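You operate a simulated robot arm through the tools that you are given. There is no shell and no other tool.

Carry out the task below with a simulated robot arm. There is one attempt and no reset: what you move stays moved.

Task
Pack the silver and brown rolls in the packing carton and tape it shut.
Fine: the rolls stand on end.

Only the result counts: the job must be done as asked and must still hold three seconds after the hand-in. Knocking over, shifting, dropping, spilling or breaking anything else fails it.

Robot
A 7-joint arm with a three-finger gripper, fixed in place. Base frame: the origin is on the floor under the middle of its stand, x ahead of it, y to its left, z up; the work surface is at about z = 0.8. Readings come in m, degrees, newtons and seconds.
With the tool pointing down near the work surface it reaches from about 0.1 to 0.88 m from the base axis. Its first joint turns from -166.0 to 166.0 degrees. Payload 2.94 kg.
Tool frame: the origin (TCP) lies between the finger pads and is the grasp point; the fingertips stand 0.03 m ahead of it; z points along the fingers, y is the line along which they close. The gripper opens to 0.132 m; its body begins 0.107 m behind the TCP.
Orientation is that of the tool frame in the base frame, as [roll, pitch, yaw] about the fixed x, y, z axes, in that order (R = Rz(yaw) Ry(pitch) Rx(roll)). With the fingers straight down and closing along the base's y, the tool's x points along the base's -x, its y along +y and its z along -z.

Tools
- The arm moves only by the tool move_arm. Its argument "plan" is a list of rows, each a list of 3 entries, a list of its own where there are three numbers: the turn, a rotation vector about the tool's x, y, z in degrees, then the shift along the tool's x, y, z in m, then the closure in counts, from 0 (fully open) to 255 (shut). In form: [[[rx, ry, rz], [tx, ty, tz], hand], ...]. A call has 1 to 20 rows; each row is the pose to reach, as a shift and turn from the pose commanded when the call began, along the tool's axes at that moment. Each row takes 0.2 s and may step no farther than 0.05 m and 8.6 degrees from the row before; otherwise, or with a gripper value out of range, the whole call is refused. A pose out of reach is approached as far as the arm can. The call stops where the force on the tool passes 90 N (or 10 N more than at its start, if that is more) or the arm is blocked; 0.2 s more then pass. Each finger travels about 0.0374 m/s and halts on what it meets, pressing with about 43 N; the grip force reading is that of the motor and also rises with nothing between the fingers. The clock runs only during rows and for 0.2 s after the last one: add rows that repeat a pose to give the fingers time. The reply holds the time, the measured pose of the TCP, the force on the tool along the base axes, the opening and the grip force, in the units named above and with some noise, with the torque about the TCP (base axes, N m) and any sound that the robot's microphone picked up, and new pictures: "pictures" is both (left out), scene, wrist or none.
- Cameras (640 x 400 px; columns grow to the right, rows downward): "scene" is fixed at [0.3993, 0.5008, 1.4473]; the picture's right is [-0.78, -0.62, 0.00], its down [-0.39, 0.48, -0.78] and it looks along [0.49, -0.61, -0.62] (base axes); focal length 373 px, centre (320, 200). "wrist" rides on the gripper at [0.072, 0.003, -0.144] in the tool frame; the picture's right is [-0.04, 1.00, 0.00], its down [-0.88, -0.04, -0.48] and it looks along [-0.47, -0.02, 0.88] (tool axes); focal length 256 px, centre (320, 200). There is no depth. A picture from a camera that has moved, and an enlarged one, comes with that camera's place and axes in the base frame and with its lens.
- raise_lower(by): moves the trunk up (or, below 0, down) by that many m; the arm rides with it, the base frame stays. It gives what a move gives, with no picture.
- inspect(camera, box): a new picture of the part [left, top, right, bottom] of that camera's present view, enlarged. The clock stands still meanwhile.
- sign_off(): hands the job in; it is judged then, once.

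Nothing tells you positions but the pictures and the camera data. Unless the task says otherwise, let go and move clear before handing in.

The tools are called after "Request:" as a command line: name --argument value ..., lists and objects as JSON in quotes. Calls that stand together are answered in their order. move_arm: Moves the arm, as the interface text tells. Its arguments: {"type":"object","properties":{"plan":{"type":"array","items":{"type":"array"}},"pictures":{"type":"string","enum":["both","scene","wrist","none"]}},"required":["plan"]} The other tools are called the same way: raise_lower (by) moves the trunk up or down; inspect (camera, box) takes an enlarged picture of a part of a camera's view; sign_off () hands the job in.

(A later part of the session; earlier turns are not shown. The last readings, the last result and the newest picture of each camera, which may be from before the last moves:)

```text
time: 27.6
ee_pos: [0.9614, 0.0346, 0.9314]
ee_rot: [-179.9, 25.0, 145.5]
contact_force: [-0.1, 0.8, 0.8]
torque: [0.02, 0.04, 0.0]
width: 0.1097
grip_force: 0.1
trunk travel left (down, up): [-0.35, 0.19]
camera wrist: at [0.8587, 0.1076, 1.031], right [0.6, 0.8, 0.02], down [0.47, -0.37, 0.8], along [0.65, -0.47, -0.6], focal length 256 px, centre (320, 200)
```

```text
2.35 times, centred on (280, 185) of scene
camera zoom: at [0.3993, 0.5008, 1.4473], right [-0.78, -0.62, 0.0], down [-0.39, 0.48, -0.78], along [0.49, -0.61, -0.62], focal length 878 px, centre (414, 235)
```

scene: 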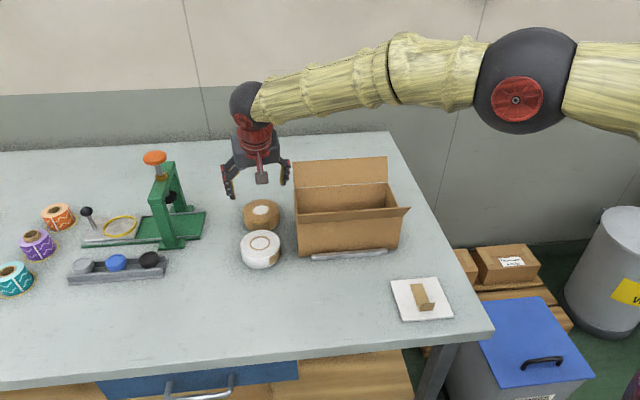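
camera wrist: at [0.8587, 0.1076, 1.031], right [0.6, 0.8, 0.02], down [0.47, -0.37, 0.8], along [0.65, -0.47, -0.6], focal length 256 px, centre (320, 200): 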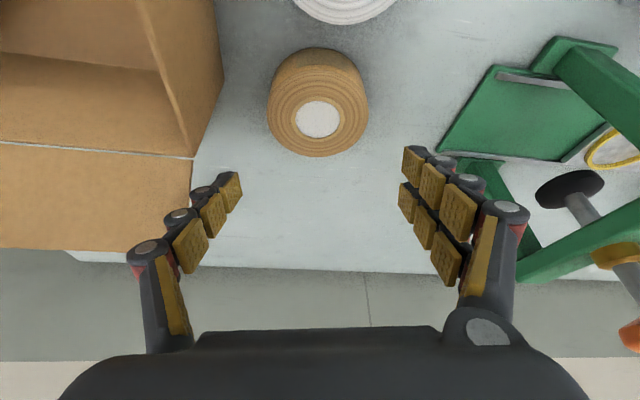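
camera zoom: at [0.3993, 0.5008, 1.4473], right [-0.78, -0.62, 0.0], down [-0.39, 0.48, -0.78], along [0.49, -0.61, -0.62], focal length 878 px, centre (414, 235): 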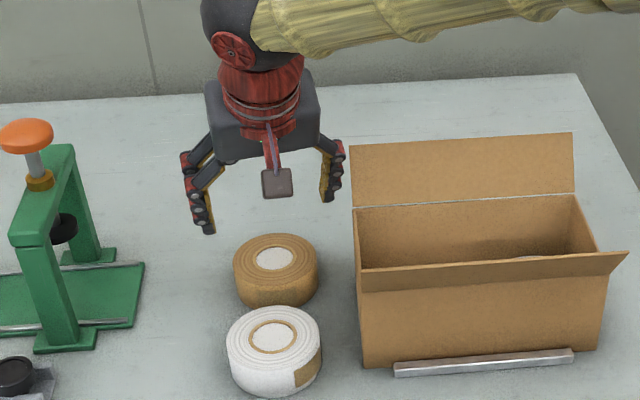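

Request:
move_arm --plan '[[[0, 0, 0], [0.0127, 0, 0.0272], 43], [[0, 0, 0], [0.0255, 0, 0.0543], 43], [[0, 0, 0], [0.0327, 0, 0.0697], 43], [[0, 0, 0], [0.0365, 0, 0.0779], 43], [[0, 0, 0], [0.0365, 0, 0.0779], 43]]' --pictures "both"

Request:
inspect --camera "scene" --box '[200, 140, 360, 270]'

```text
time: 28.8
ee_pos: [0.9616, 0.0338, 0.8474]
ee_rot: [179.9, 25.0, 145.5]
contact_force: [-1.2, 0.4, -0.2]
torque: [0.02, -0.01, -0.02]
width: 0.1093
grip_force: 0.1
trunk travel left (down, up): [-0.35, 0.19]
camera wrist: at [0.8587, 0.1075, 0.9469], right [0.6, 0.8, 0.02], down [0.47, -0.37, 0.8], along [0.65, -0.47, -0.6], focal length 256 px, centre (320, 200)
```

scene: 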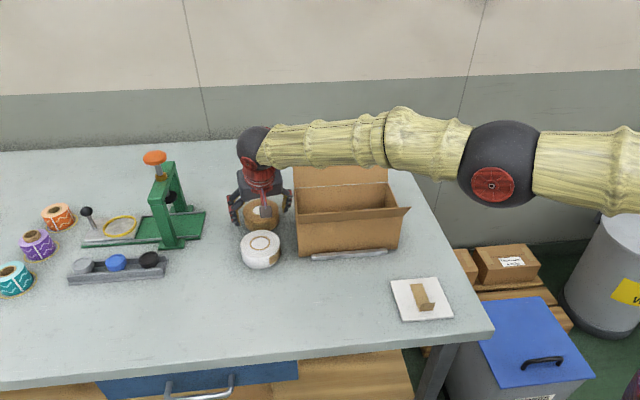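
wrist: 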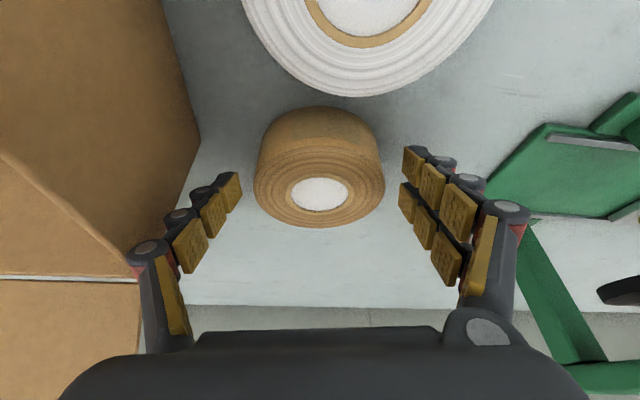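

```text
3.08 times, centred on (280, 205) of scene
camera zoom: at [0.3993, 0.5008, 1.4473], right [-0.78, -0.62, 0.0], down [-0.39, 0.48, -0.78], along [0.49, -0.61, -0.62], focal length 1148 px, centre (443, 185)
```

zoom: 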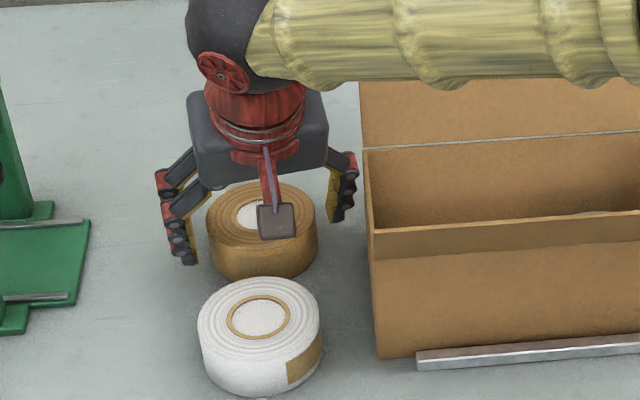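

Request:
move_arm --plan '[[[0, 0, 0], [0, 0, 0], 255], [[0, 0, 0], [0, 0, 0], 255], [[0, 0, 0], [0, 0, 0], 255], [[0, 0, 0], [0, 0, 0], 255], [[0, 0, 0], [0, 0, 0], 255]]' --pictures "both"

```text
time: 30.0
ee_pos: [0.962, 0.0335, 0.8468]
ee_rot: [-180.0, 25.0, 145.4]
contact_force: [-0.9, -0.5, 2.1]
torque: [-0.06, 0.08, -0.02]
width: 0.0885
grip_force: 43.3
trunk travel left (down, up): [-0.35, 0.19]
camera wrist: at [0.8586, 0.1075, 0.947], right [0.6, 0.8, 0.02], down [0.47, -0.37, 0.8], along [0.65, -0.47, -0.6], focal length 256 px, centre (320, 200)
```

scene: 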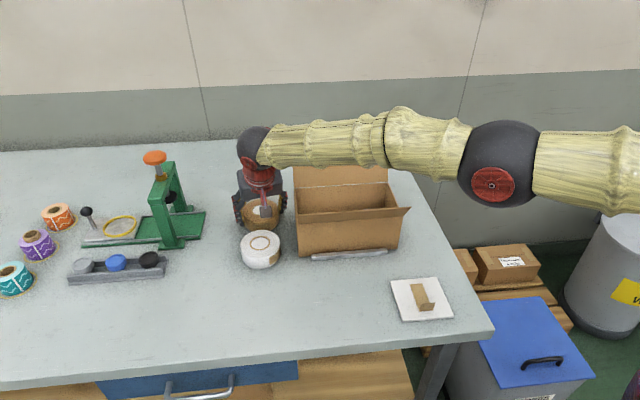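
wrist: 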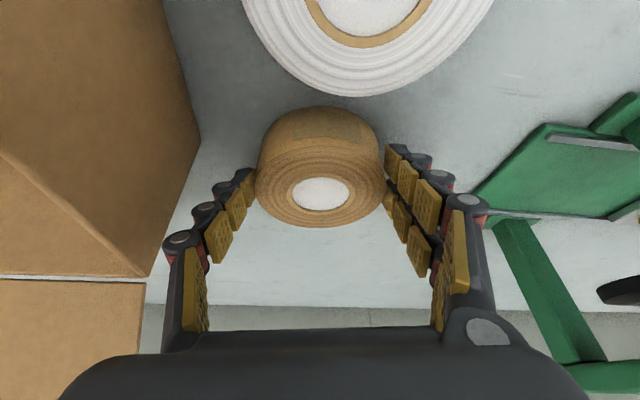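

Request:
move_arm --plan '[[[0, 0, 0], [-0.0085, 0, -0.0181], 255], [[0, 0, 0], [-0.0254, 0, -0.0543], 255], [[0, 0, 0], [-0.0424, 0, -0.0905], 255], [[0, 0, 0], [-0.0594, 0, -0.1268], 255], [[0, 0, 0], [-0.0764, 0, -0.163], 255], [[0, 0, 0], [-0.0933, 0, -0.1992], 255], [[0, 0, 0], [-0.0976, 0, -0.2083], 255], [[0, 0, 0], [-0.0976, 0, -0.2083], 255]]' --pictures "both"

```text
time: 31.8
ee_pos: [0.9609, 0.0341, 1.0786]
ee_rot: [179.9, 25.1, 145.6]
contact_force: [-0.6, -1.0, -2.8]
torque: [0.02, 0.01, 0.0]
width: 0.0881
grip_force: 42.8
trunk travel left (down, up): [-0.35, 0.19]
camera wrist: at [0.8599, 0.1087, 1.1776], right [0.6, 0.8, 0.02], down [0.47, -0.37, 0.8], along [0.65, -0.47, -0.6], focal length 256 px, centre (320, 200)
```

scene: 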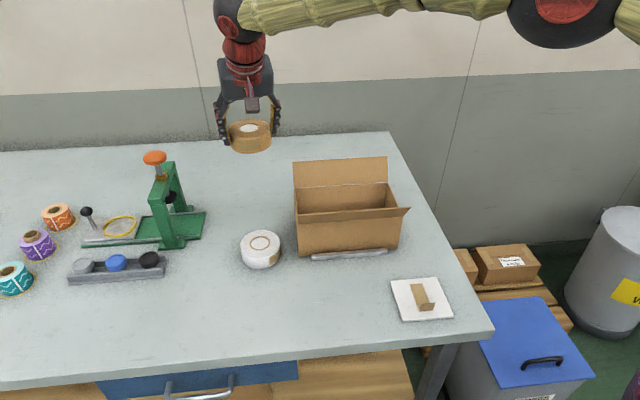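
wrist: 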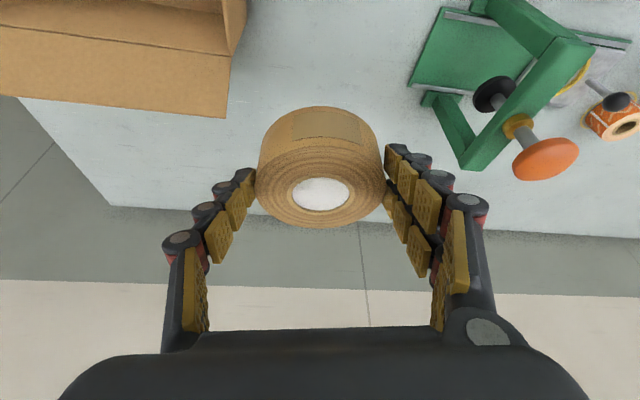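

Brown is held. The tilted grip would be too tight inside the carton, so I'll set it upright on the clear bench spot near (0.74, 0.22) and regrasp it with the hand vertical.

Request:
move_arm --plan '[[[0, 0, 0], [0.0386, 0.004, -0.0181], 255], [[0, 0, 0], [0.0773, 0.0079, -0.0362], 255], [[0, 0, 0], [0.1159, 0.0119, -0.0543], 255], [[0, 0, 0], [0.1545, 0.0159, -0.0724], 255], [[0, 0, 0], [0.1931, 0.0199, -0.0905], 255], [[0, 0, 0], [0.2318, 0.0238, -0.1086], 255], [[0, 0, 0], [0.2704, 0.0278, -0.1267], 255], [[0, 0, 0], [0.2704, 0.0278, -0.1267], 255], [[0, 0, 0], [0.2704, 0.0278, -0.1267], 255]]' --pictures "both"

```text
time: 33.8
ee_pos: [0.7294, 0.2249, 1.0789]
ee_rot: [-180.0, 25.0, 145.5]
contact_force: [0.9, -0.1, -1.1]
torque: [0.01, 0.01, -0.01]
width: 0.0886
grip_force: 42.5
trunk travel left (down, up): [-0.35, 0.19]
camera wrist: at [0.6278, 0.2993, 1.1792], right [0.6, 0.8, 0.02], down [0.47, -0.37, 0.8], along [0.65, -0.47, -0.6], focal length 256 px, centre (320, 200)
```

scene: 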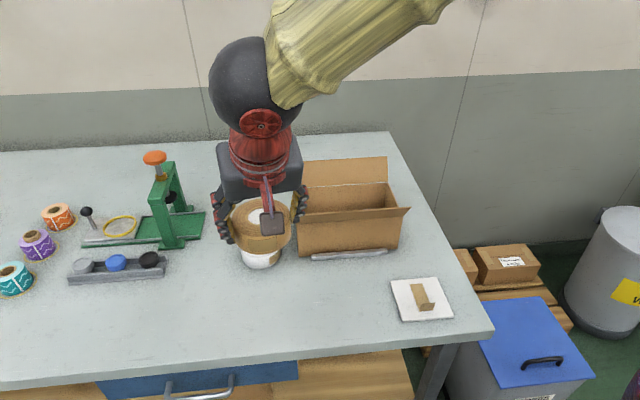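
wrist: 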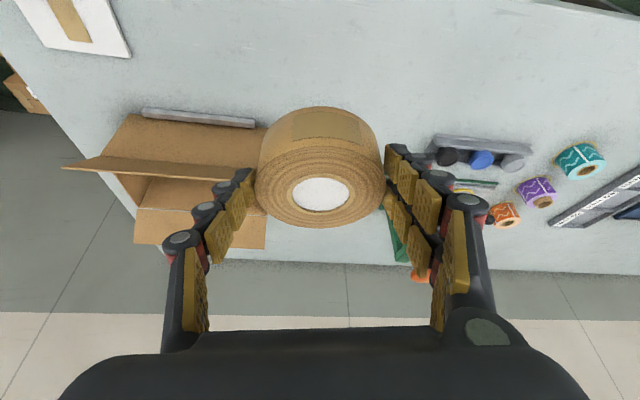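

Request:
move_arm --plan '[[[0, 0, 0], [0.017, 0, 0.0362], 255], [[0, 0, 0], [0.0339, 0, 0.0724], 255], [[0, 0, 0], [0.0509, 0, 0.1087], 255], [[0, 0, 0], [0.0679, 0, 0.1449], 255], [[0, 0, 0], [0.0827, 0, 0.1766], 255], [[0, 0, 0], [0.0912, 0, 0.1947], 255], [[0, 0, 0], [0.0959, 0, 0.2047], 255], [[0, 0, 0], [0.0959, 0, 0.2047], 255]]' --pictures "both"

```text
time: 35.6
ee_pos: [0.73, 0.2255, 0.8534]
ee_rot: [180.0, 24.9, 145.5]
contact_force: [0.5, 0.8, -1.7]
torque: [0.02, 0.0, 0.0]
width: 0.0882
grip_force: 43.3
trunk travel left (down, up): [-0.35, 0.19]
camera wrist: at [0.6275, 0.2997, 0.9523], right [0.6, 0.8, 0.02], down [0.47, -0.37, 0.8], along [0.65, -0.47, -0.6], focal length 256 px, centre (320, 200)
```

scene: 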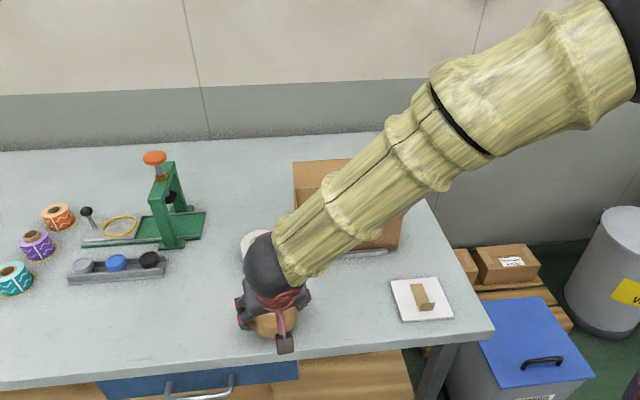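
wrist: 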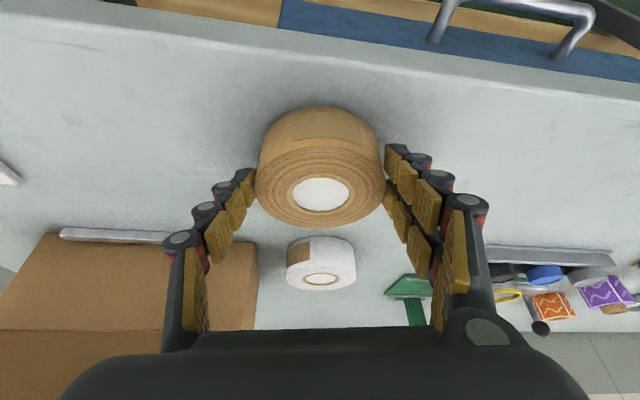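

Request:
move_arm --plan '[[[0, 0, 0], [0.0013, 0, 0.0027], 255], [[0, 0, 0], [0.0021, 0, 0.0045], 255], [[0, 0, 0], [0.0025, 0, 0.0054], 255], [[0, 0, 0], [0.0025, 0, 0.0054], 255]]' --pictures "none"

```text
time: 36.6
ee_pos: [0.7313, 0.225, 0.8472]
ee_rot: [-180.0, 25.0, 145.6]
contact_force: [-1.9, -1.6, 8.2]
torque: [-0.36, 0.24, -0.06]
width: 0.0885
grip_force: 43.2
trunk travel left (down, up): [-0.35, 0.19]
```

Request:
move_arm --plan '[[[0, 0, 0], [0, 0, 0], 75], [[0, 0, 0], [0, 0, 0], 60], [[0, 0, 0], [0, 0, 0], 43], [[0, 0, 0], [0, 0, 0], 43], [[0, 0, 0], [0, 0, 0], 43]]' --pictures "wrist"

```text
time: 37.8
ee_pos: [0.731, 0.2258, 0.8465]
ee_rot: [180.0, 25.0, 145.5]
contact_force: [0.9, 0.9, 0.4]
torque: [0.02, 0.01, -0.01]
width: 0.1097
grip_force: 0.1
trunk travel left (down, up): [-0.35, 0.19]
camera wrist: at [0.6279, 0.2999, 0.9458], right [0.6, 0.8, 0.02], down [0.47, -0.37, 0.8], along [0.65, -0.47, -0.6], focal length 256 px, centre (320, 200)
```

wrist: 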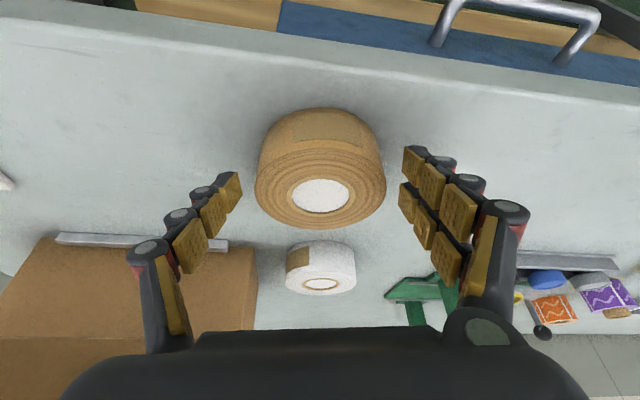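

Request:
move_arm --plan '[[[0, 0, 0], [-0.0085, 0, -0.0181], 43], [[0, 0, 0], [-0.0254, 0, -0.0543], 43], [[0, 0, 0], [-0.0424, 0, -0.0906], 43], [[0, 8.3, 0], [-0.0424, 0, -0.0906], 30], [[0, 16.6, 0], [-0.0424, 0, -0.0906], 20], [[0, 25, 0], [-0.0424, 0, -0.0906], 0], [[0, 25, 0], [-0.0424, 0, -0.0906], 0], [[0, 25, 0], [-0.0424, 0, -0.0906], 0]]' --pictures "none"

Request:
move_arm --plan '[[[0, 0, -7.2], [0, 0, 0], 0], [[0, 0, -14.3], [0, 0, 0], 0], [[0, 0, -14.3], [0, 0, 0], 0], [[0, 0, -14.3], [0, 0, 0], 0]]' --pictures "both"

```text
time: 39.6
ee_pos: [0.7299, 0.2242, 0.9464]
ee_rot: [180.0, 0.0, 145.4]
contact_force: [-0.2, 0.2, 0.4]
torque: [0.02, -0.04, 0.0]
width: 0.132
grip_force: 0.0
trunk travel left (down, up): [-0.35, 0.19]
```

```text
time: 40.6
ee_pos: [0.7314, 0.2249, 0.9462]
ee_rot: [-179.9, 0.0, 159.9]
contact_force: [0.6, -0.2, -0.2]
torque: [0.0, -0.05, 0.03]
width: 0.1318
grip_force: 0.0
trunk travel left (down, up): [-0.35, 0.19]
camera wrist: at [0.6637, 0.2532, 1.0895], right [0.39, 0.92, 0.0], down [0.81, -0.34, 0.48], along [0.44, -0.18, -0.88], focal length 256 px, centre (320, 200)
```

scene: 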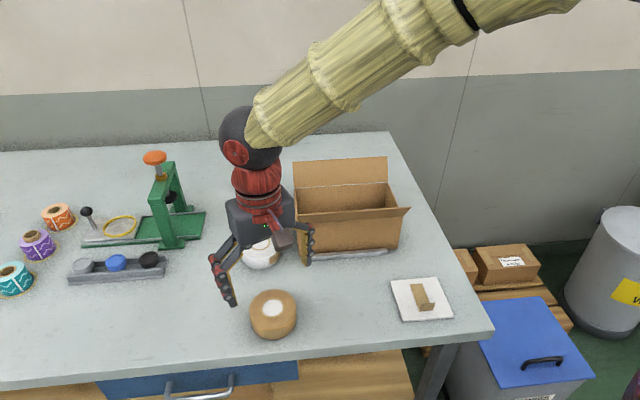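
wrist: 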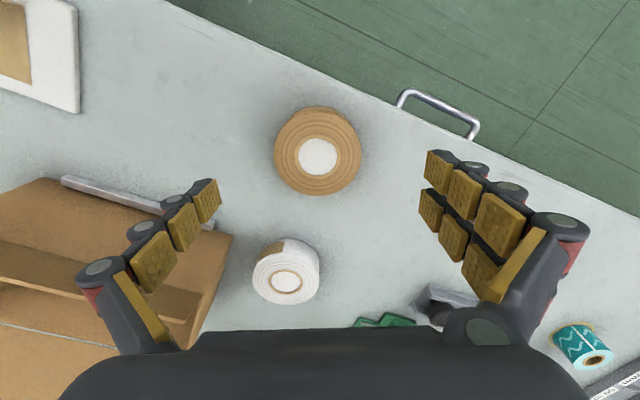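

Request:
move_arm --plan '[[[0, 0, 0], [-0.0108, -0.0026, 0.03], 0], [[0, 0, 0], [-0.0108, -0.0026, 0.065], 0], [[0, 0, 0], [-0.0108, -0.0026, 0.095], 0], [[0, 0, 0], [-0.0108, -0.0026, 0.1085], 0], [[0, 0, 0], [-0.0108, -0.0026, 0.1085], 0], [[0, 0, 0], [-0.0108, -0.0026, 0.1085], 255], [[0, 0, 0], [-0.0108, -0.0026, 0.1085], 255], [[0, 0, 0], [-0.0108, -0.0026, 0.1085], 255], [[0, 0, 0], [-0.0108, -0.0026, 0.1085], 255], [[0, 0, 0], [-0.0108, -0.0026, 0.1085], 255], [[0, 0, 0], [-0.0108, -0.0026, 0.1085], 255]]' --pictures "both"

```text
time: 43.0
ee_pos: [0.7377, 0.2191, 0.8378]
ee_rot: [-179.9, 0.0, 159.8]
contact_force: [-0.1, 0.4, 1.4]
torque: [0.05, 0.05, 0.05]
width: 0.0884
grip_force: 43.1
trunk travel left (down, up): [-0.35, 0.19]
camera wrist: at [0.671, 0.2469, 0.9808], right [0.39, 0.92, 0.0], down [0.81, -0.34, 0.48], along [0.44, -0.18, -0.88], focal length 256 px, centre (320, 200)
```

scene: 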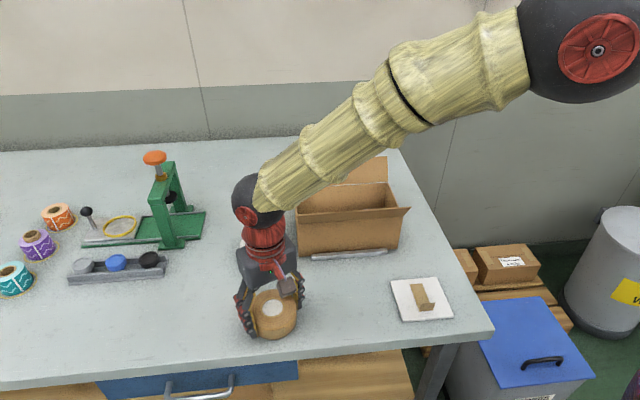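
wrist: 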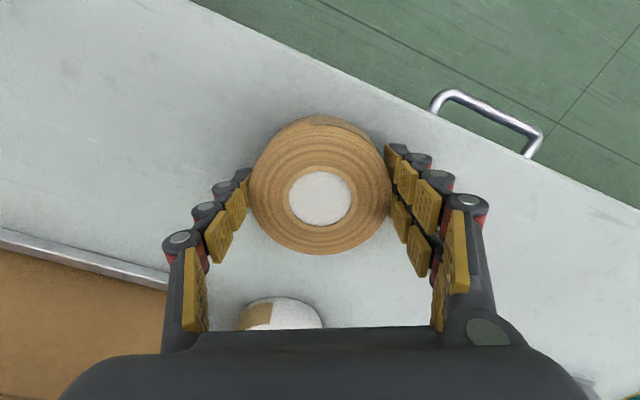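

Request:
move_arm --plan '[[[0, 0, 0], [0, 0, -0.02], 255], [[0, 0, 0], [0, 0, -0.06], 255], [[0, 0, 0], [0, 0, -0.105], 255], [[0, 0, 0], [0, 0, -0.15], 255], [[0, 0, 0], [0, 0, -0.195], 255], [[0, 0, 0], [0, 0, -0.24], 255], [[0, 0, 0], [0, 0, -0.25], 255], [[0, 0, 0], [-0.0225, -0.0327, -0.25], 255], [[0, 0, 0], [-0.0451, -0.0654, -0.25], 255], [[0, 0, 0], [-0.0676, -0.0981, -0.25], 255], [[0, 0, 0], [-0.0902, -0.1308, -0.25], 255], [[0, 0, 0], [-0.1127, -0.1635, -0.25], 255], [[0, 0, 0], [-0.1353, -0.1962, -0.25], 255], [[0, 0, 0], [-0.1578, -0.2289, -0.25], 255], [[0, 0, 0], [-0.1578, -0.2289, -0.25], 255], [[0, 0, 0], [-0.1578, -0.2289, -0.25], 255]]' --pictures "both"

```text
time: 46.4
ee_pos: [0.8075, -0.0525, 1.0861]
ee_rot: [-179.9, 0.0, 159.8]
contact_force: [0.5, 0.6, -1.3]
torque: [0.0, 0.01, 0.01]
width: 0.0882
grip_force: 43.1
trunk travel left (down, up): [-0.35, 0.19]
camera wrist: at [0.739, -0.0245, 1.2296], right [0.39, 0.92, 0.0], down [0.81, -0.34, 0.48], along [0.44, -0.18, -0.88], focal length 256 px, centre (320, 200)
```

scene: 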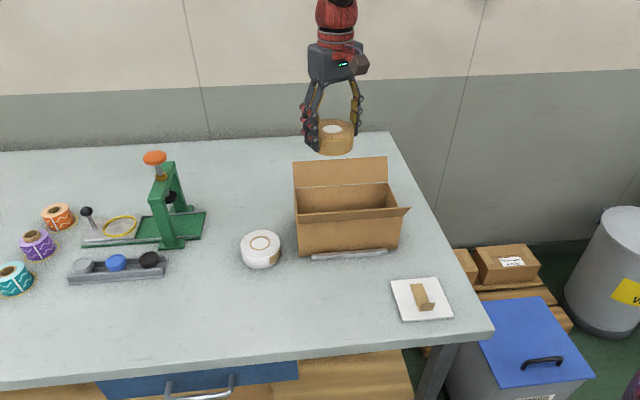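
wrist: 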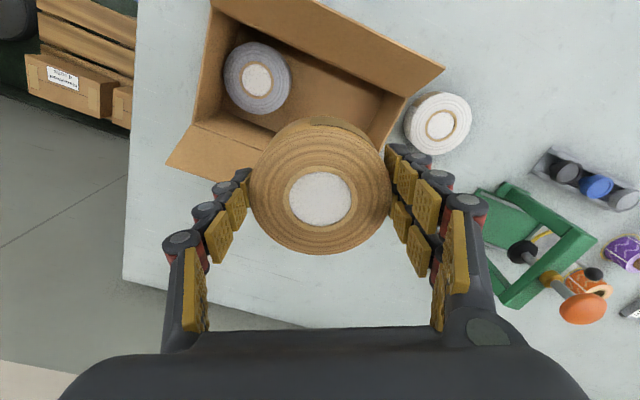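

Request:
move_arm --plan '[[[0, 0, 0], [0, 0, 0.04], 255], [[0, 0, 0], [0, 0, 0.08], 255], [[0, 0, 0], [0, 0, 0.12], 255], [[0, 0, 0], [0, 0, 0.15], 255], [[0, 0, 0], [0, 0, 0.15], 255]]' --pictures "both"

Request:
inspect --camera "scene" --box '[270, 110, 420, 265]'

```text
time: 47.6
ee_pos: [0.808, -0.0491, 0.9359]
ee_rot: [-180.0, -0.1, 159.9]
contact_force: [0.1, 0.1, -2.0]
torque: [-0.03, 0.03, -0.04]
width: 0.0883
grip_force: 43.3
trunk travel left (down, up): [-0.35, 0.19]
camera wrist: at [0.7414, -0.0218, 1.0802], right [0.39, 0.92, 0.0], down [0.81, -0.34, 0.48], along [0.44, -0.18, -0.88], focal length 256 px, centre (320, 200)
```

scene: 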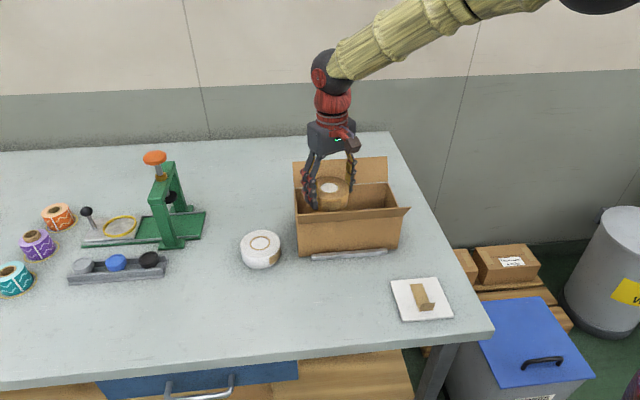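
wrist: 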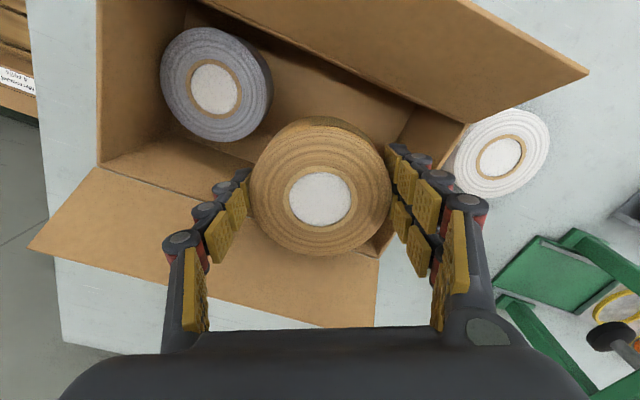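

```text
2.58 times, centred on (345, 188) of scene
camera zoom: at [0.3993, 0.5008, 1.4473], right [-0.78, -0.62, 0.0], down [-0.39, 0.48, -0.78], along [0.49, -0.61, -0.62], focal length 963 px, centre (256, 232)
```

zoom: 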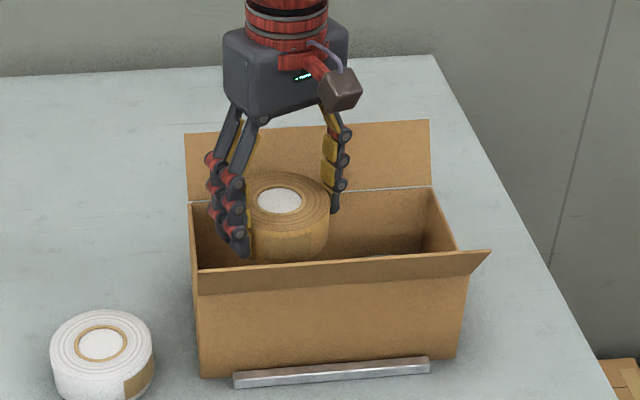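

Request:
move_arm --plan '[[[0, 0, 0], [0, 0, 0.03], 255], [[0, 0, 0], [0, 0, 0.06], 255], [[0, 0, 0], [0, 0, 0.082], 255], [[0, 0, 0], [0, 0, 0.088], 255], [[0, 0, 0], [0, 0, 0.088], 255]]' --pictures "both"

```text
time: 48.8
ee_pos: [0.8096, -0.0498, 0.8503]
ee_rot: [179.9, 0.0, 159.8]
contact_force: [0.2, -0.1, -2.0]
torque: [0.0, 0.03, -0.01]
width: 0.088
grip_force: 42.9
trunk travel left (down, up): [-0.35, 0.19]
camera wrist: at [0.7412, -0.0215, 0.9936], right [0.39, 0.92, 0.0], down [0.81, -0.34, 0.48], along [0.44, -0.18, -0.88], focal length 256 px, centre (320, 200)
```

scene: 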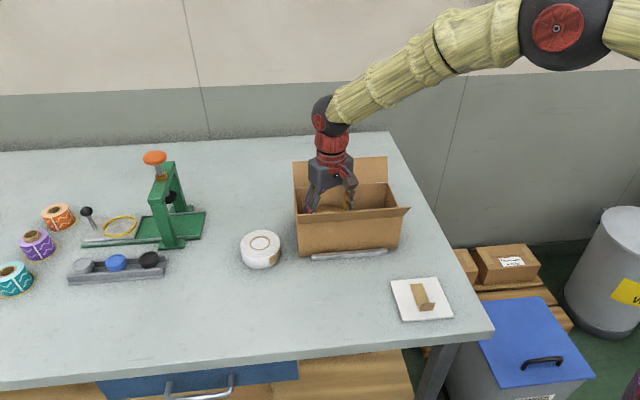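
wrist: 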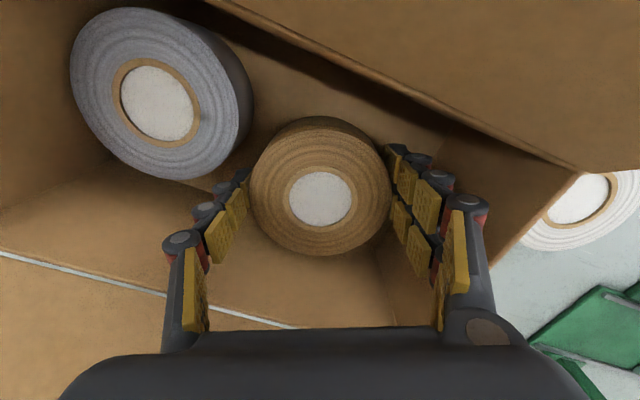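

Brown is just above the carton floor with clearance all round. Lowering the last millimetres until it touches.

Request:
move_arm --plan '[[[0, 0, 0], [0, 0, 0.003], 255], [[0, 0, 0], [0, 0, 0.005], 255], [[0, 0, 0], [0, 0, 0.007], 255], [[0, 0, 0], [0, 0, 0.008], 255], [[0, 0, 0], [0, 0, 0.008], 255]]' --pictures "none"

```text
time: 50.0
ee_pos: [0.8086, -0.0503, 0.8419]
ee_rot: [180.0, 0.0, 159.9]
contact_force: [0.3, -0.3, -2.1]
torque: [-0.02, 0.03, 0.0]
width: 0.0881
grip_force: 42.7
trunk travel left (down, up): [-0.35, 0.19]
```

Request:
move_arm --plan '[[[0, 0, 0], [0, 0, 0.001], 255], [[0, 0, 0], [0, 0, 0.002], 255], [[0, 0, 0], [0, 0, 0.002], 255]]' --pictures "none"

```text
time: 50.8
ee_pos: [0.8081, -0.0503, 0.8414]
ee_rot: [-179.9, 0.1, 159.8]
contact_force: [-1.4, 0.2, 5.6]
torque: [-0.13, 0.18, -0.05]
width: 0.0883
grip_force: 43.3
trunk travel left (down, up): [-0.35, 0.19]
```

Request:
move_arm --plan '[[[0, 0, 0], [0, 0, -0.0005], 75], [[0, 0, 0], [0, 0, -0.0005], 66], [[0, 0, 0], [0, 0, -0.0005], 66], [[0, 0, 0], [0, 0, -0.0005], 66]]' --pictures "wrist"

```text
time: 51.8
ee_pos: [0.808, -0.0501, 0.841]
ee_rot: [179.9, 0.0, 159.8]
contact_force: [0.5, 0.0, 0.3]
torque: [0.0, 0.01, -0.02]
width: 0.0977
grip_force: 0.0
trunk travel left (down, up): [-0.35, 0.19]
camera wrist: at [0.7412, -0.0222, 0.9839], right [0.39, 0.92, 0.0], down [0.81, -0.34, 0.48], along [0.44, -0.18, -0.88], focal length 256 px, centre (320, 200)
```

wrist: 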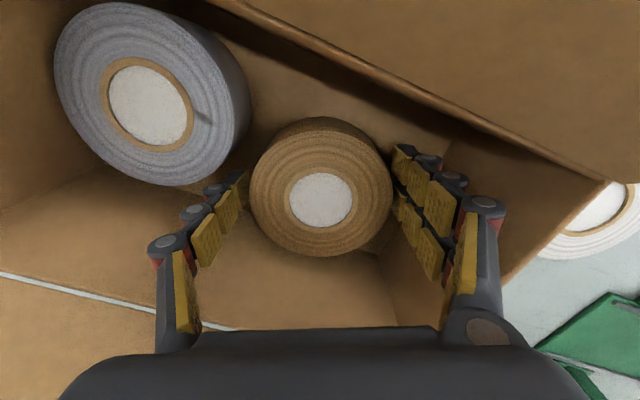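

Request:
move_arm --plan '[[[0, 0, 0], [0, 0, -0.02], 66], [[0, 0, 0], [0, 0, -0.06], 66], [[0, 0, 0], [0, 0, -0.1], 66], [[0, 0, 0], [0, 0, -0.145], 255], [[0, 0, 0], [0, 0, -0.19], 255], [[0, 0, 0], [0, 0, -0.22], 255], [[0, 0, 0], [0, 0, -0.22], 255], [[0, 0, 0], [0, 0, -0.22], 255], [[0, 0, 0], [0, 0, -0.22], 255]]' --pictures "both"

Request:
inspect --camera "scene" --box '[280, 140, 430, 265]'

```text
time: 53.8
ee_pos: [0.8106, -0.0496, 1.0616]
ee_rot: [-179.9, -0.1, 159.8]
contact_force: [-0.9, 0.9, -0.9]
torque: [0.05, -0.01, -0.01]
width: 0.0
grip_force: 4.5
trunk travel left (down, up): [-0.35, 0.19]
camera wrist: at [0.7421, -0.0215, 1.2047], right [0.39, 0.92, 0.0], down [0.81, -0.34, 0.48], along [0.44, -0.18, -0.88], focal length 256 px, centre (320, 200)
```

scene: 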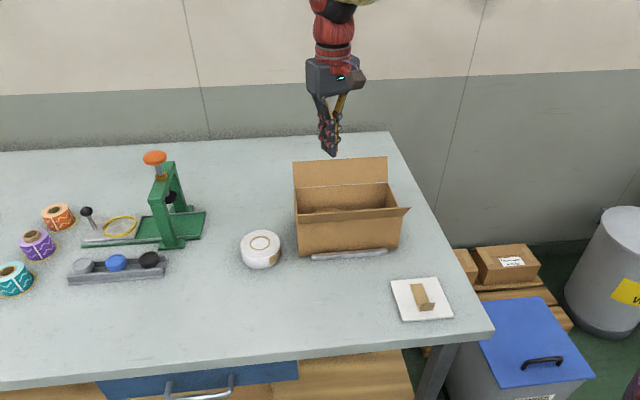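
wrist: 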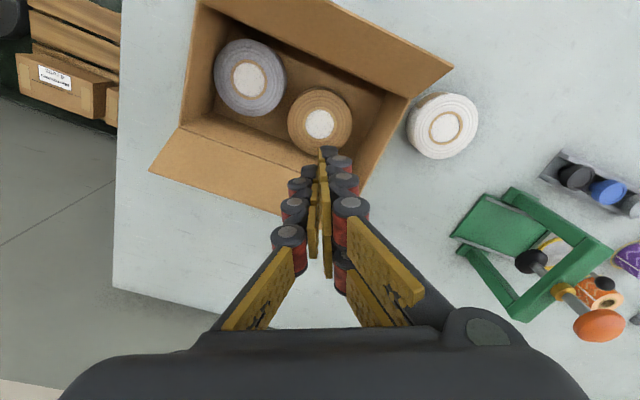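

```text
3.20 times, centred on (355, 202) of scene
camera zoom: at [0.3993, 0.5008, 1.4473], right [-0.78, -0.62, 0.0], down [-0.39, 0.48, -0.78], along [0.49, -0.61, -0.62], focal length 1194 px, centre (208, 192)
```

zoom: 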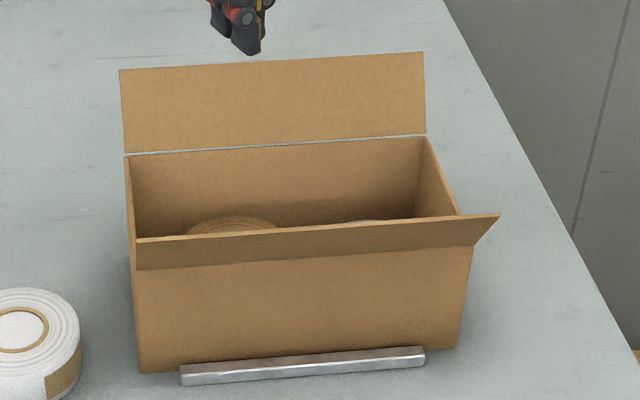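

Both rolls stand in the carton. Next I'll turn the closed hand and bring it outside the front flap to fold it over.

Request:
move_arm --plan '[[[0, 0, -8.1], [0.018, 0.0033, 0], 255], [[0, 0, -16.25], [0.036, 0.0067, 0], 255], [[0, 0, -24.4], [0.054, 0.01, 0], 255], [[0, 0, -32.5], [0.072, 0.0133, 0], 255], [[0, 0, -40.6], [0.09, 0.0166, 0], 255], [[0, 0, -48.75], [0.108, 0.02, 0], 255], [[0, 0, -56.9], [0.1261, 0.0233, 0], 255], [[0, 0, -65], [0.1441, 0.0266, 0], 255], [[0, 0, -65], [0.1441, 0.0266, 0], 255], [[0, 0, -65], [0.1441, 0.0266, 0], 255]]' --pictures "both"

```text
time: 56.0
ee_pos: [0.6816, 0.0257, 1.0622]
ee_rot: [-180.0, 0.0, -135.2]
contact_force: [0.4, 0.0, 0.2]
torque: [0.01, 0.01, 0.03]
width: 0.0
grip_force: 28.4
trunk travel left (down, up): [-0.35, 0.19]
camera wrist: at [0.6279, -0.0239, 1.2048], right [-0.67, 0.74, 0.0], down [0.65, 0.59, 0.48], along [0.35, 0.32, -0.88], focal length 256 px, centre (320, 200)
```

scene: 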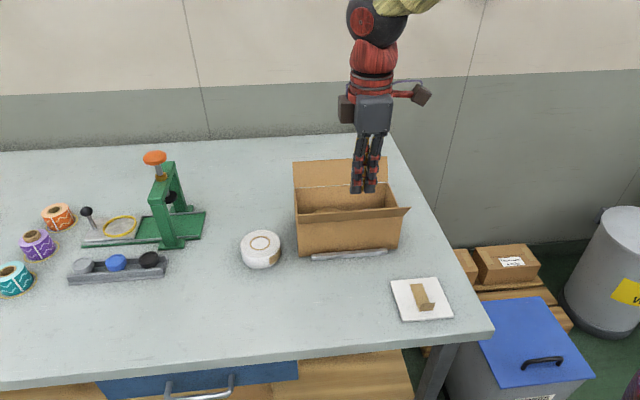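
wrist: 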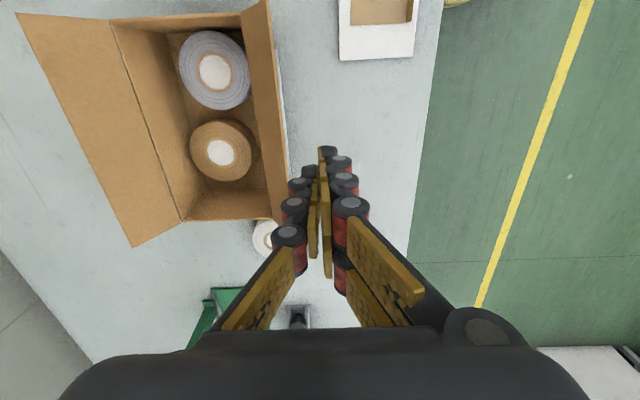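

Request:
move_arm --plan '[[[0, 0, 0], [0, 0, 0.035], 255], [[0, 0, 0], [0, 0, 0.07], 255], [[0, 0, 0], [0, 0, 0.097], 255], [[0, 0, 0], [0, 0, 0.097], 255], [[0, 0, 0], [0, -0.015, 0.097], 255], [[0, 0, 0], [0, -0.03, 0.097], 255], [[0, 0, 0], [0, -0.045, 0.097], 255], [[0, 0, 0], [0, -0.055, 0.097], 255], [[0, 0, 0], [0, -0.055, 0.097], 255]]' --pictures "both"

Request:
inspect --camera "scene" --box '[280, 120, 430, 265]'

```text
time: 58.0
ee_pos: [0.7212, -0.0143, 0.9631]
ee_rot: [180.0, 0.1, -135.3]
contact_force: [-0.2, 0.2, 0.5]
torque: [-0.03, -0.01, 0.02]
width: 0.0
grip_force: 28.4
trunk travel left (down, up): [-0.35, 0.19]
camera wrist: at [0.6671, -0.0623, 1.1063], right [-0.67, 0.74, 0.0], down [0.65, 0.59, 0.48], along [0.35, 0.32, -0.88], focal length 256 px, centre (320, 200)
```

scene: 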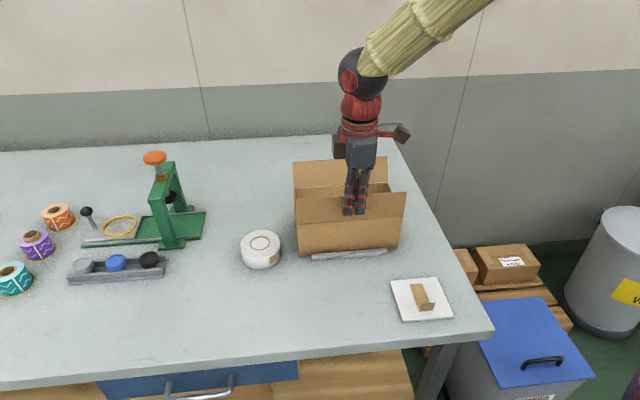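
wrist: 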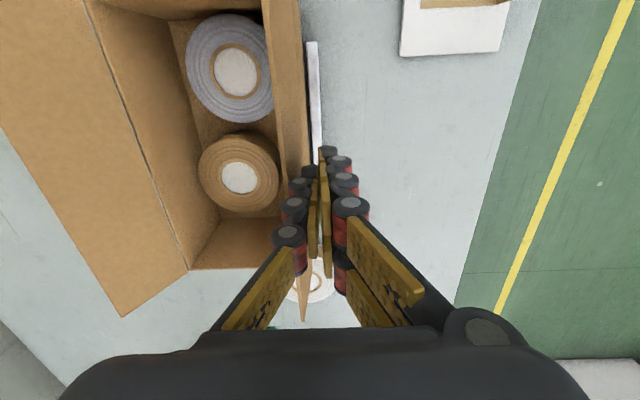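

```text
2.76 times, centred on (355, 192) of scene
camera zoom: at [0.3993, 0.5008, 1.4473], right [-0.78, -0.62, 0.0], down [-0.39, 0.48, -0.78], along [0.49, -0.61, -0.62], focal length 1030 px, centre (223, 221)
```

zoom: 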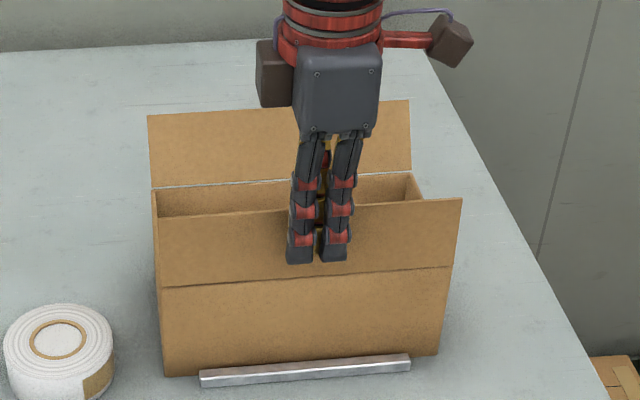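

Request:
move_arm --plan '[[[0, 0, 0], [0, -0.012, 0], 255], [[0, 0, 0], [0, -0.022, 0], 255], [[0, 0, 0], [0, -0.03, 0.005], 255], [[0, 0, 0], [0, -0.038, 0.011], 255], [[0, 0, 0], [0, -0.045, 0.017], 255], [[0, 0, 0], [0, -0.05, 0.022], 255], [[0, 0, 0], [0, -0.05, 0.026], 255], [[0, 0, 0], [0, -0.05, 0.026], 255]]' --pictures "both"

Request:
inspect --camera "scene" --box '[280, 120, 430, 265]'

```text
time: 59.8
ee_pos: [0.7562, -0.0503, 0.9366]
ee_rot: [180.0, 0.0, -135.3]
contact_force: [0.0, -0.1, -0.5]
torque: [0.01, 0.02, 0.01]
width: 0.0
grip_force: 28.1
trunk travel left (down, up): [-0.35, 0.19]
camera wrist: at [0.7025, -0.0988, 1.0807], right [-0.67, 0.74, 0.0], down [0.65, 0.59, 0.48], along [0.35, 0.32, -0.88], focal length 256 px, centre (320, 200)
```

scene: 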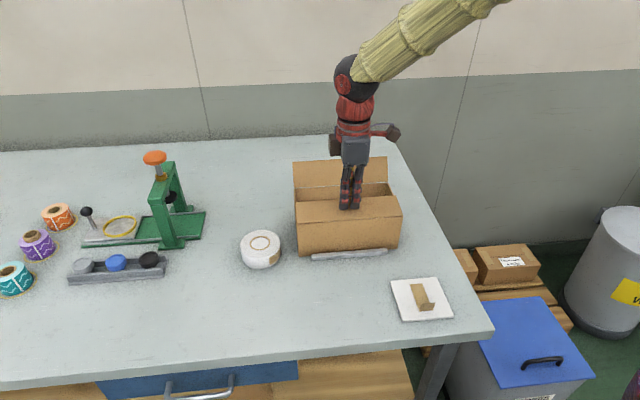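
wrist: 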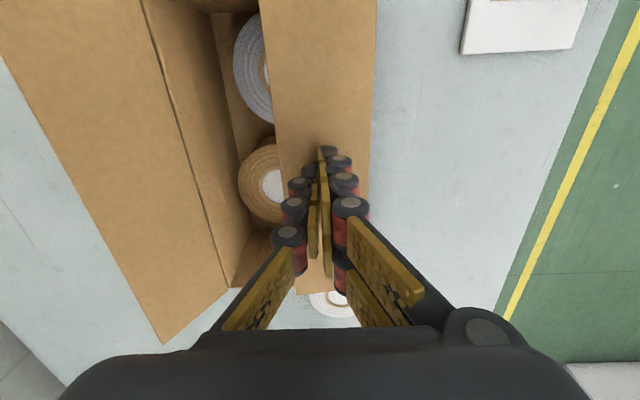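

```text
2.76 times, centred on (355, 192) of scene
camera zoom: at [0.3993, 0.5008, 1.4473], right [-0.78, -0.62, 0.0], down [-0.39, 0.48, -0.78], along [0.49, -0.61, -0.62], focal length 1030 px, centre (223, 221)
```

zoom: 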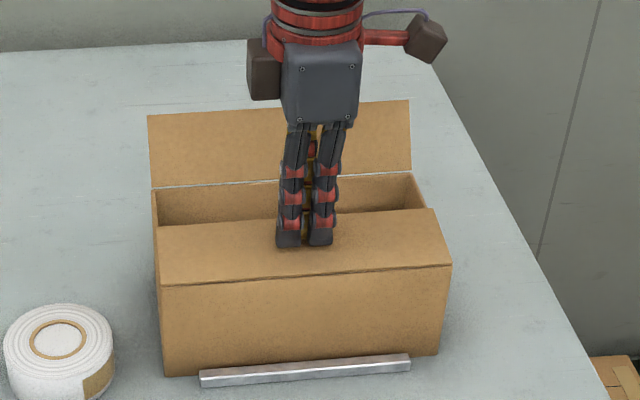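

Request:
move_arm --plan '[[[0, 0, 0], [0, -0.002, 0.002], 255], [[0, 0, 0], [0, -0.004, 0.004], 255], [[0, 0, 0], [0, -0.004, 0.006], 255], [[0, 0, 0], [0, -0.004, 0.006], 255]]' --pictures "both"

Request:
inspect --camera "scene" --box '[280, 120, 430, 265]'

```text
time: 60.8
ee_pos: [0.7582, -0.0528, 0.9313]
ee_rot: [-180.0, 0.0, -135.1]
contact_force: [-1.6, -0.6, 3.9]
torque: [-0.03, 0.04, 0.02]
width: 0.0061
grip_force: 28.6
trunk travel left (down, up): [-0.35, 0.19]
camera wrist: at [0.7052, -0.1016, 1.0754], right [-0.67, 0.74, 0.0], down [0.65, 0.59, 0.48], along [0.35, 0.32, -0.88], focal length 256 px, centre (320, 200)
```

scene: 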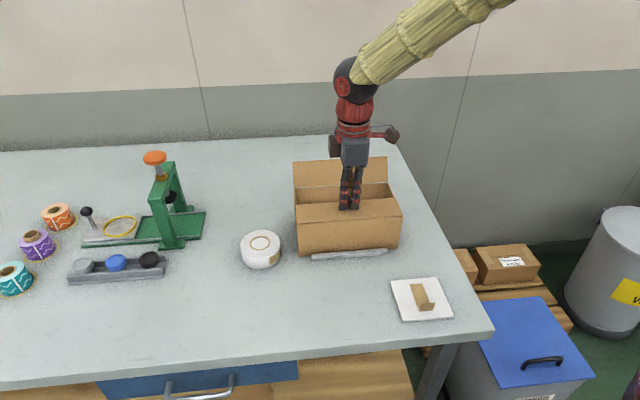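
wrist: 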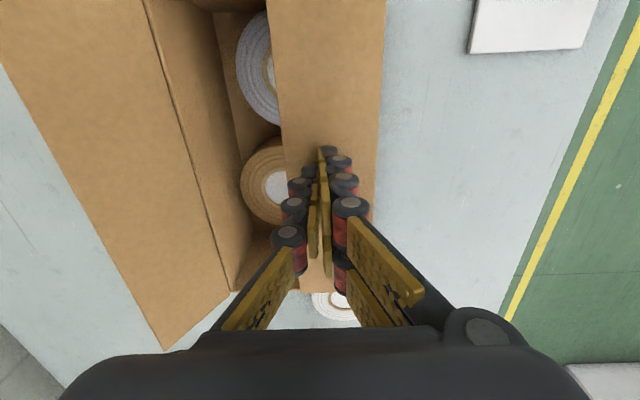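

```text
2.76 times, centred on (355, 192) of scene
camera zoom: at [0.3993, 0.5008, 1.4473], right [-0.78, -0.62, 0.0], down [-0.39, 0.48, -0.78], along [0.49, -0.61, -0.62], focal length 1030 px, centre (223, 221)
```

zoom: 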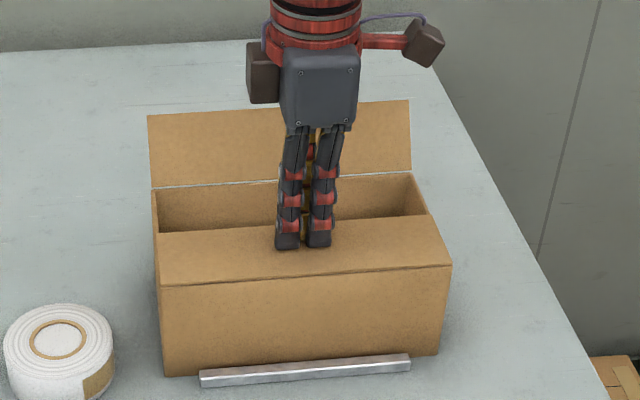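

Request:
move_arm --plan '[[[0, 0, 0], [0, 0, -0.02], 255], [[0, 0, 0], [0, 0, -0.05], 255], [[0, 0, 0], [0, 0, -0.09], 255], [[0, 0, 0], [0, 0, -0.12], 255], [[0, 0, 0], [0, 0, -0.12], 255], [[0, 0, 0], [0, 0, -0.12], 255]]' --pictures "both"

Request:
inspect --camera "scene" --box '[280, 140, 430, 265]'

```text
time: 62.2
ee_pos: [0.7588, -0.0523, 1.0531]
ee_rot: [179.9, 0.0, -135.2]
contact_force: [0.0, -0.1, 0.3]
torque: [-0.02, 0.03, 0.0]
width: 0.0
grip_force: 28.5
trunk travel left (down, up): [-0.35, 0.19]
camera wrist: at [0.7048, -0.1009, 1.196], right [-0.67, 0.74, 0.0], down [0.65, 0.59, 0.48], along [0.35, 0.32, -0.88], focal length 256 px, centre (320, 200)
```

scene: 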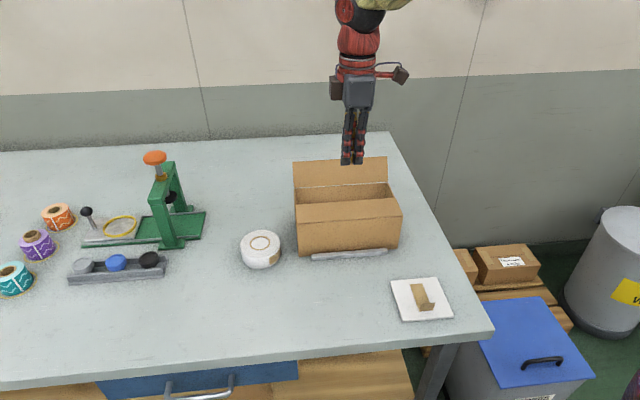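
wrist: 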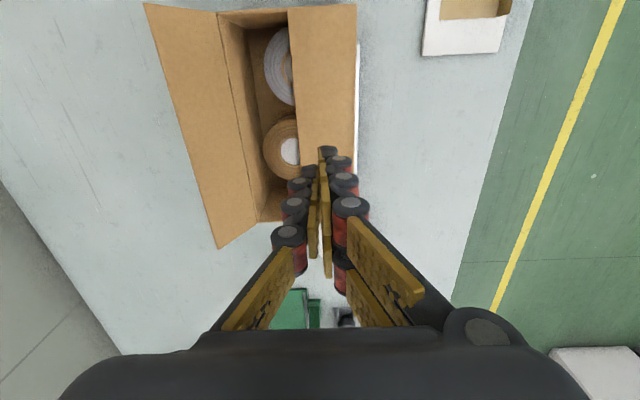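

```text
3.20 times, centred on (355, 202) of scene
camera zoom: at [0.3993, 0.5008, 1.4473], right [-0.78, -0.62, 0.0], down [-0.39, 0.48, -0.78], along [0.49, -0.61, -0.62], focal length 1194 px, centre (208, 192)
```

zoom: 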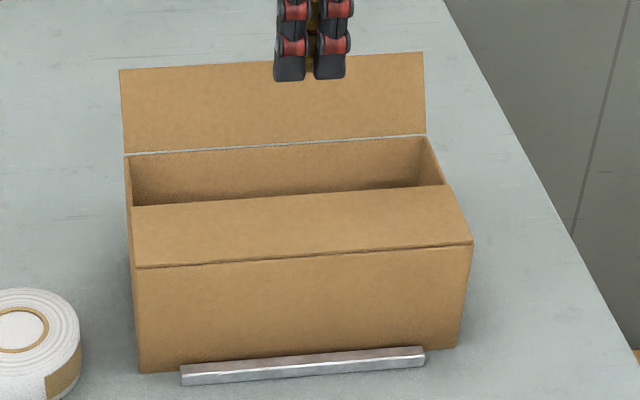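

The front flap is folded flat and stays down. Next I'll go over behind the back flap and pull it closed.

Request:
move_arm --plan '[[[0, 0, 0], [0.005, -0.041, 0], 255], [[0, 0, 0], [0.01, -0.081, 0], 255], [[0, 0, 0], [0.015, -0.122, 0], 255], [[0, 0, 0], [0.02, -0.162, 0], 255], [[0, 0, 0], [0.02, -0.162, 0], 255], [[0, 0, 0], [0.02, -0.162, 0], 255]]' --pictures "both"

```text
time: 63.6
ee_pos: [0.8602, -0.1824, 1.0498]
ee_rot: [-180.0, 0.0, -135.2]
contact_force: [-0.2, 0.3, -0.2]
torque: [0.02, -0.03, -0.02]
width: 0.0
grip_force: 28.6
trunk travel left (down, up): [-0.35, 0.19]
camera wrist: at [0.806, -0.2307, 1.1934], right [-0.67, 0.74, 0.0], down [0.65, 0.59, 0.48], along [0.35, 0.32, -0.88], focal length 256 px, centre (320, 200)
```

scene: 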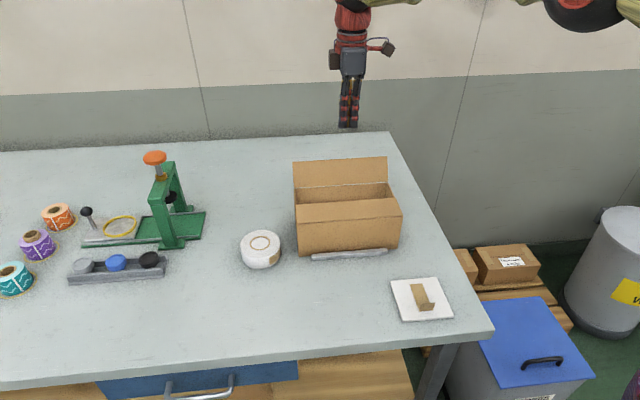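
wrist: 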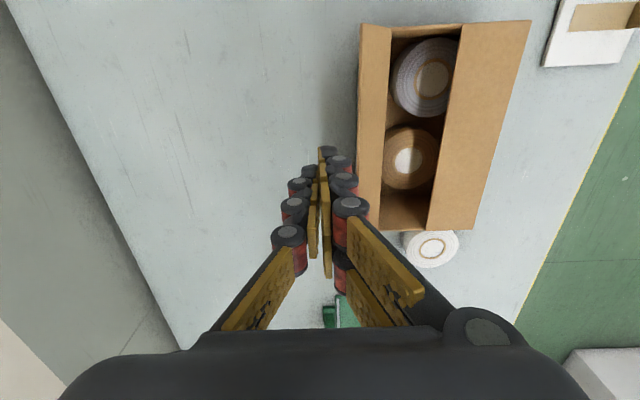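

Request:
move_arm --plan '[[[0, 0, 0], [0, 0, 0.03], 255], [[0, 0, 0], [0, 0, 0.06], 255], [[0, 0, 0], [0, 0, 0.086], 255], [[0, 0, 0], [0, 0, 0.086], 255], [[0, 0, 0], [0, 0.015, 0.086], 255], [[0, 0, 0], [0, 0.03, 0.086], 255], [[0, 0, 0], [0, 0.045, 0.086], 255], [[0, 0, 0], [0, 0.055, 0.086], 255], [[0, 0, 0], [0, 0.055, 0.086], 255]]' --pictures "both"

Request:
inspect --camera "scene" --box '[280, 100, 430, 265]'

```text
time: 65.6
ee_pos: [0.8209, -0.1435, 0.9663]
ee_rot: [179.9, 0.0, -135.2]
contact_force: [0.5, 0.7, -0.3]
torque: [0.0, 0.02, 0.02]
width: 0.0001
grip_force: 28.9
trunk travel left (down, up): [-0.35, 0.19]
camera wrist: at [0.7667, -0.1914, 1.1085], right [-0.67, 0.74, 0.0], down [0.65, 0.59, 0.48], along [0.35, 0.32, -0.88], focal length 256 px, centre (320, 200)
```

scene: 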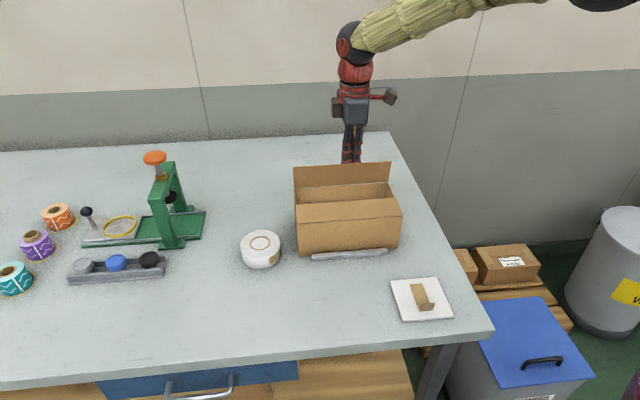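
wrist: 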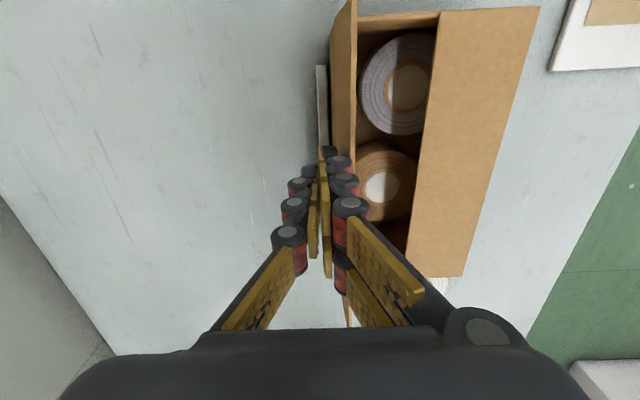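

```text
2.42 times, centred on (355, 182) of scene
camera zoom: at [0.3993, 0.5008, 1.4473], right [-0.78, -0.62, 0.0], down [-0.39, 0.48, -0.78], along [0.49, -0.61, -0.62], focal length 905 px, centre (235, 242)
```

zoom: 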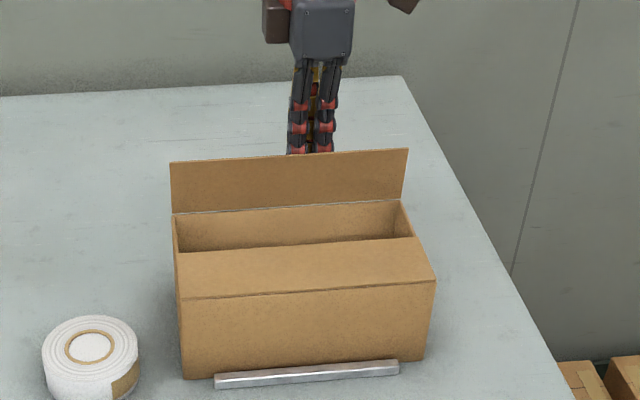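

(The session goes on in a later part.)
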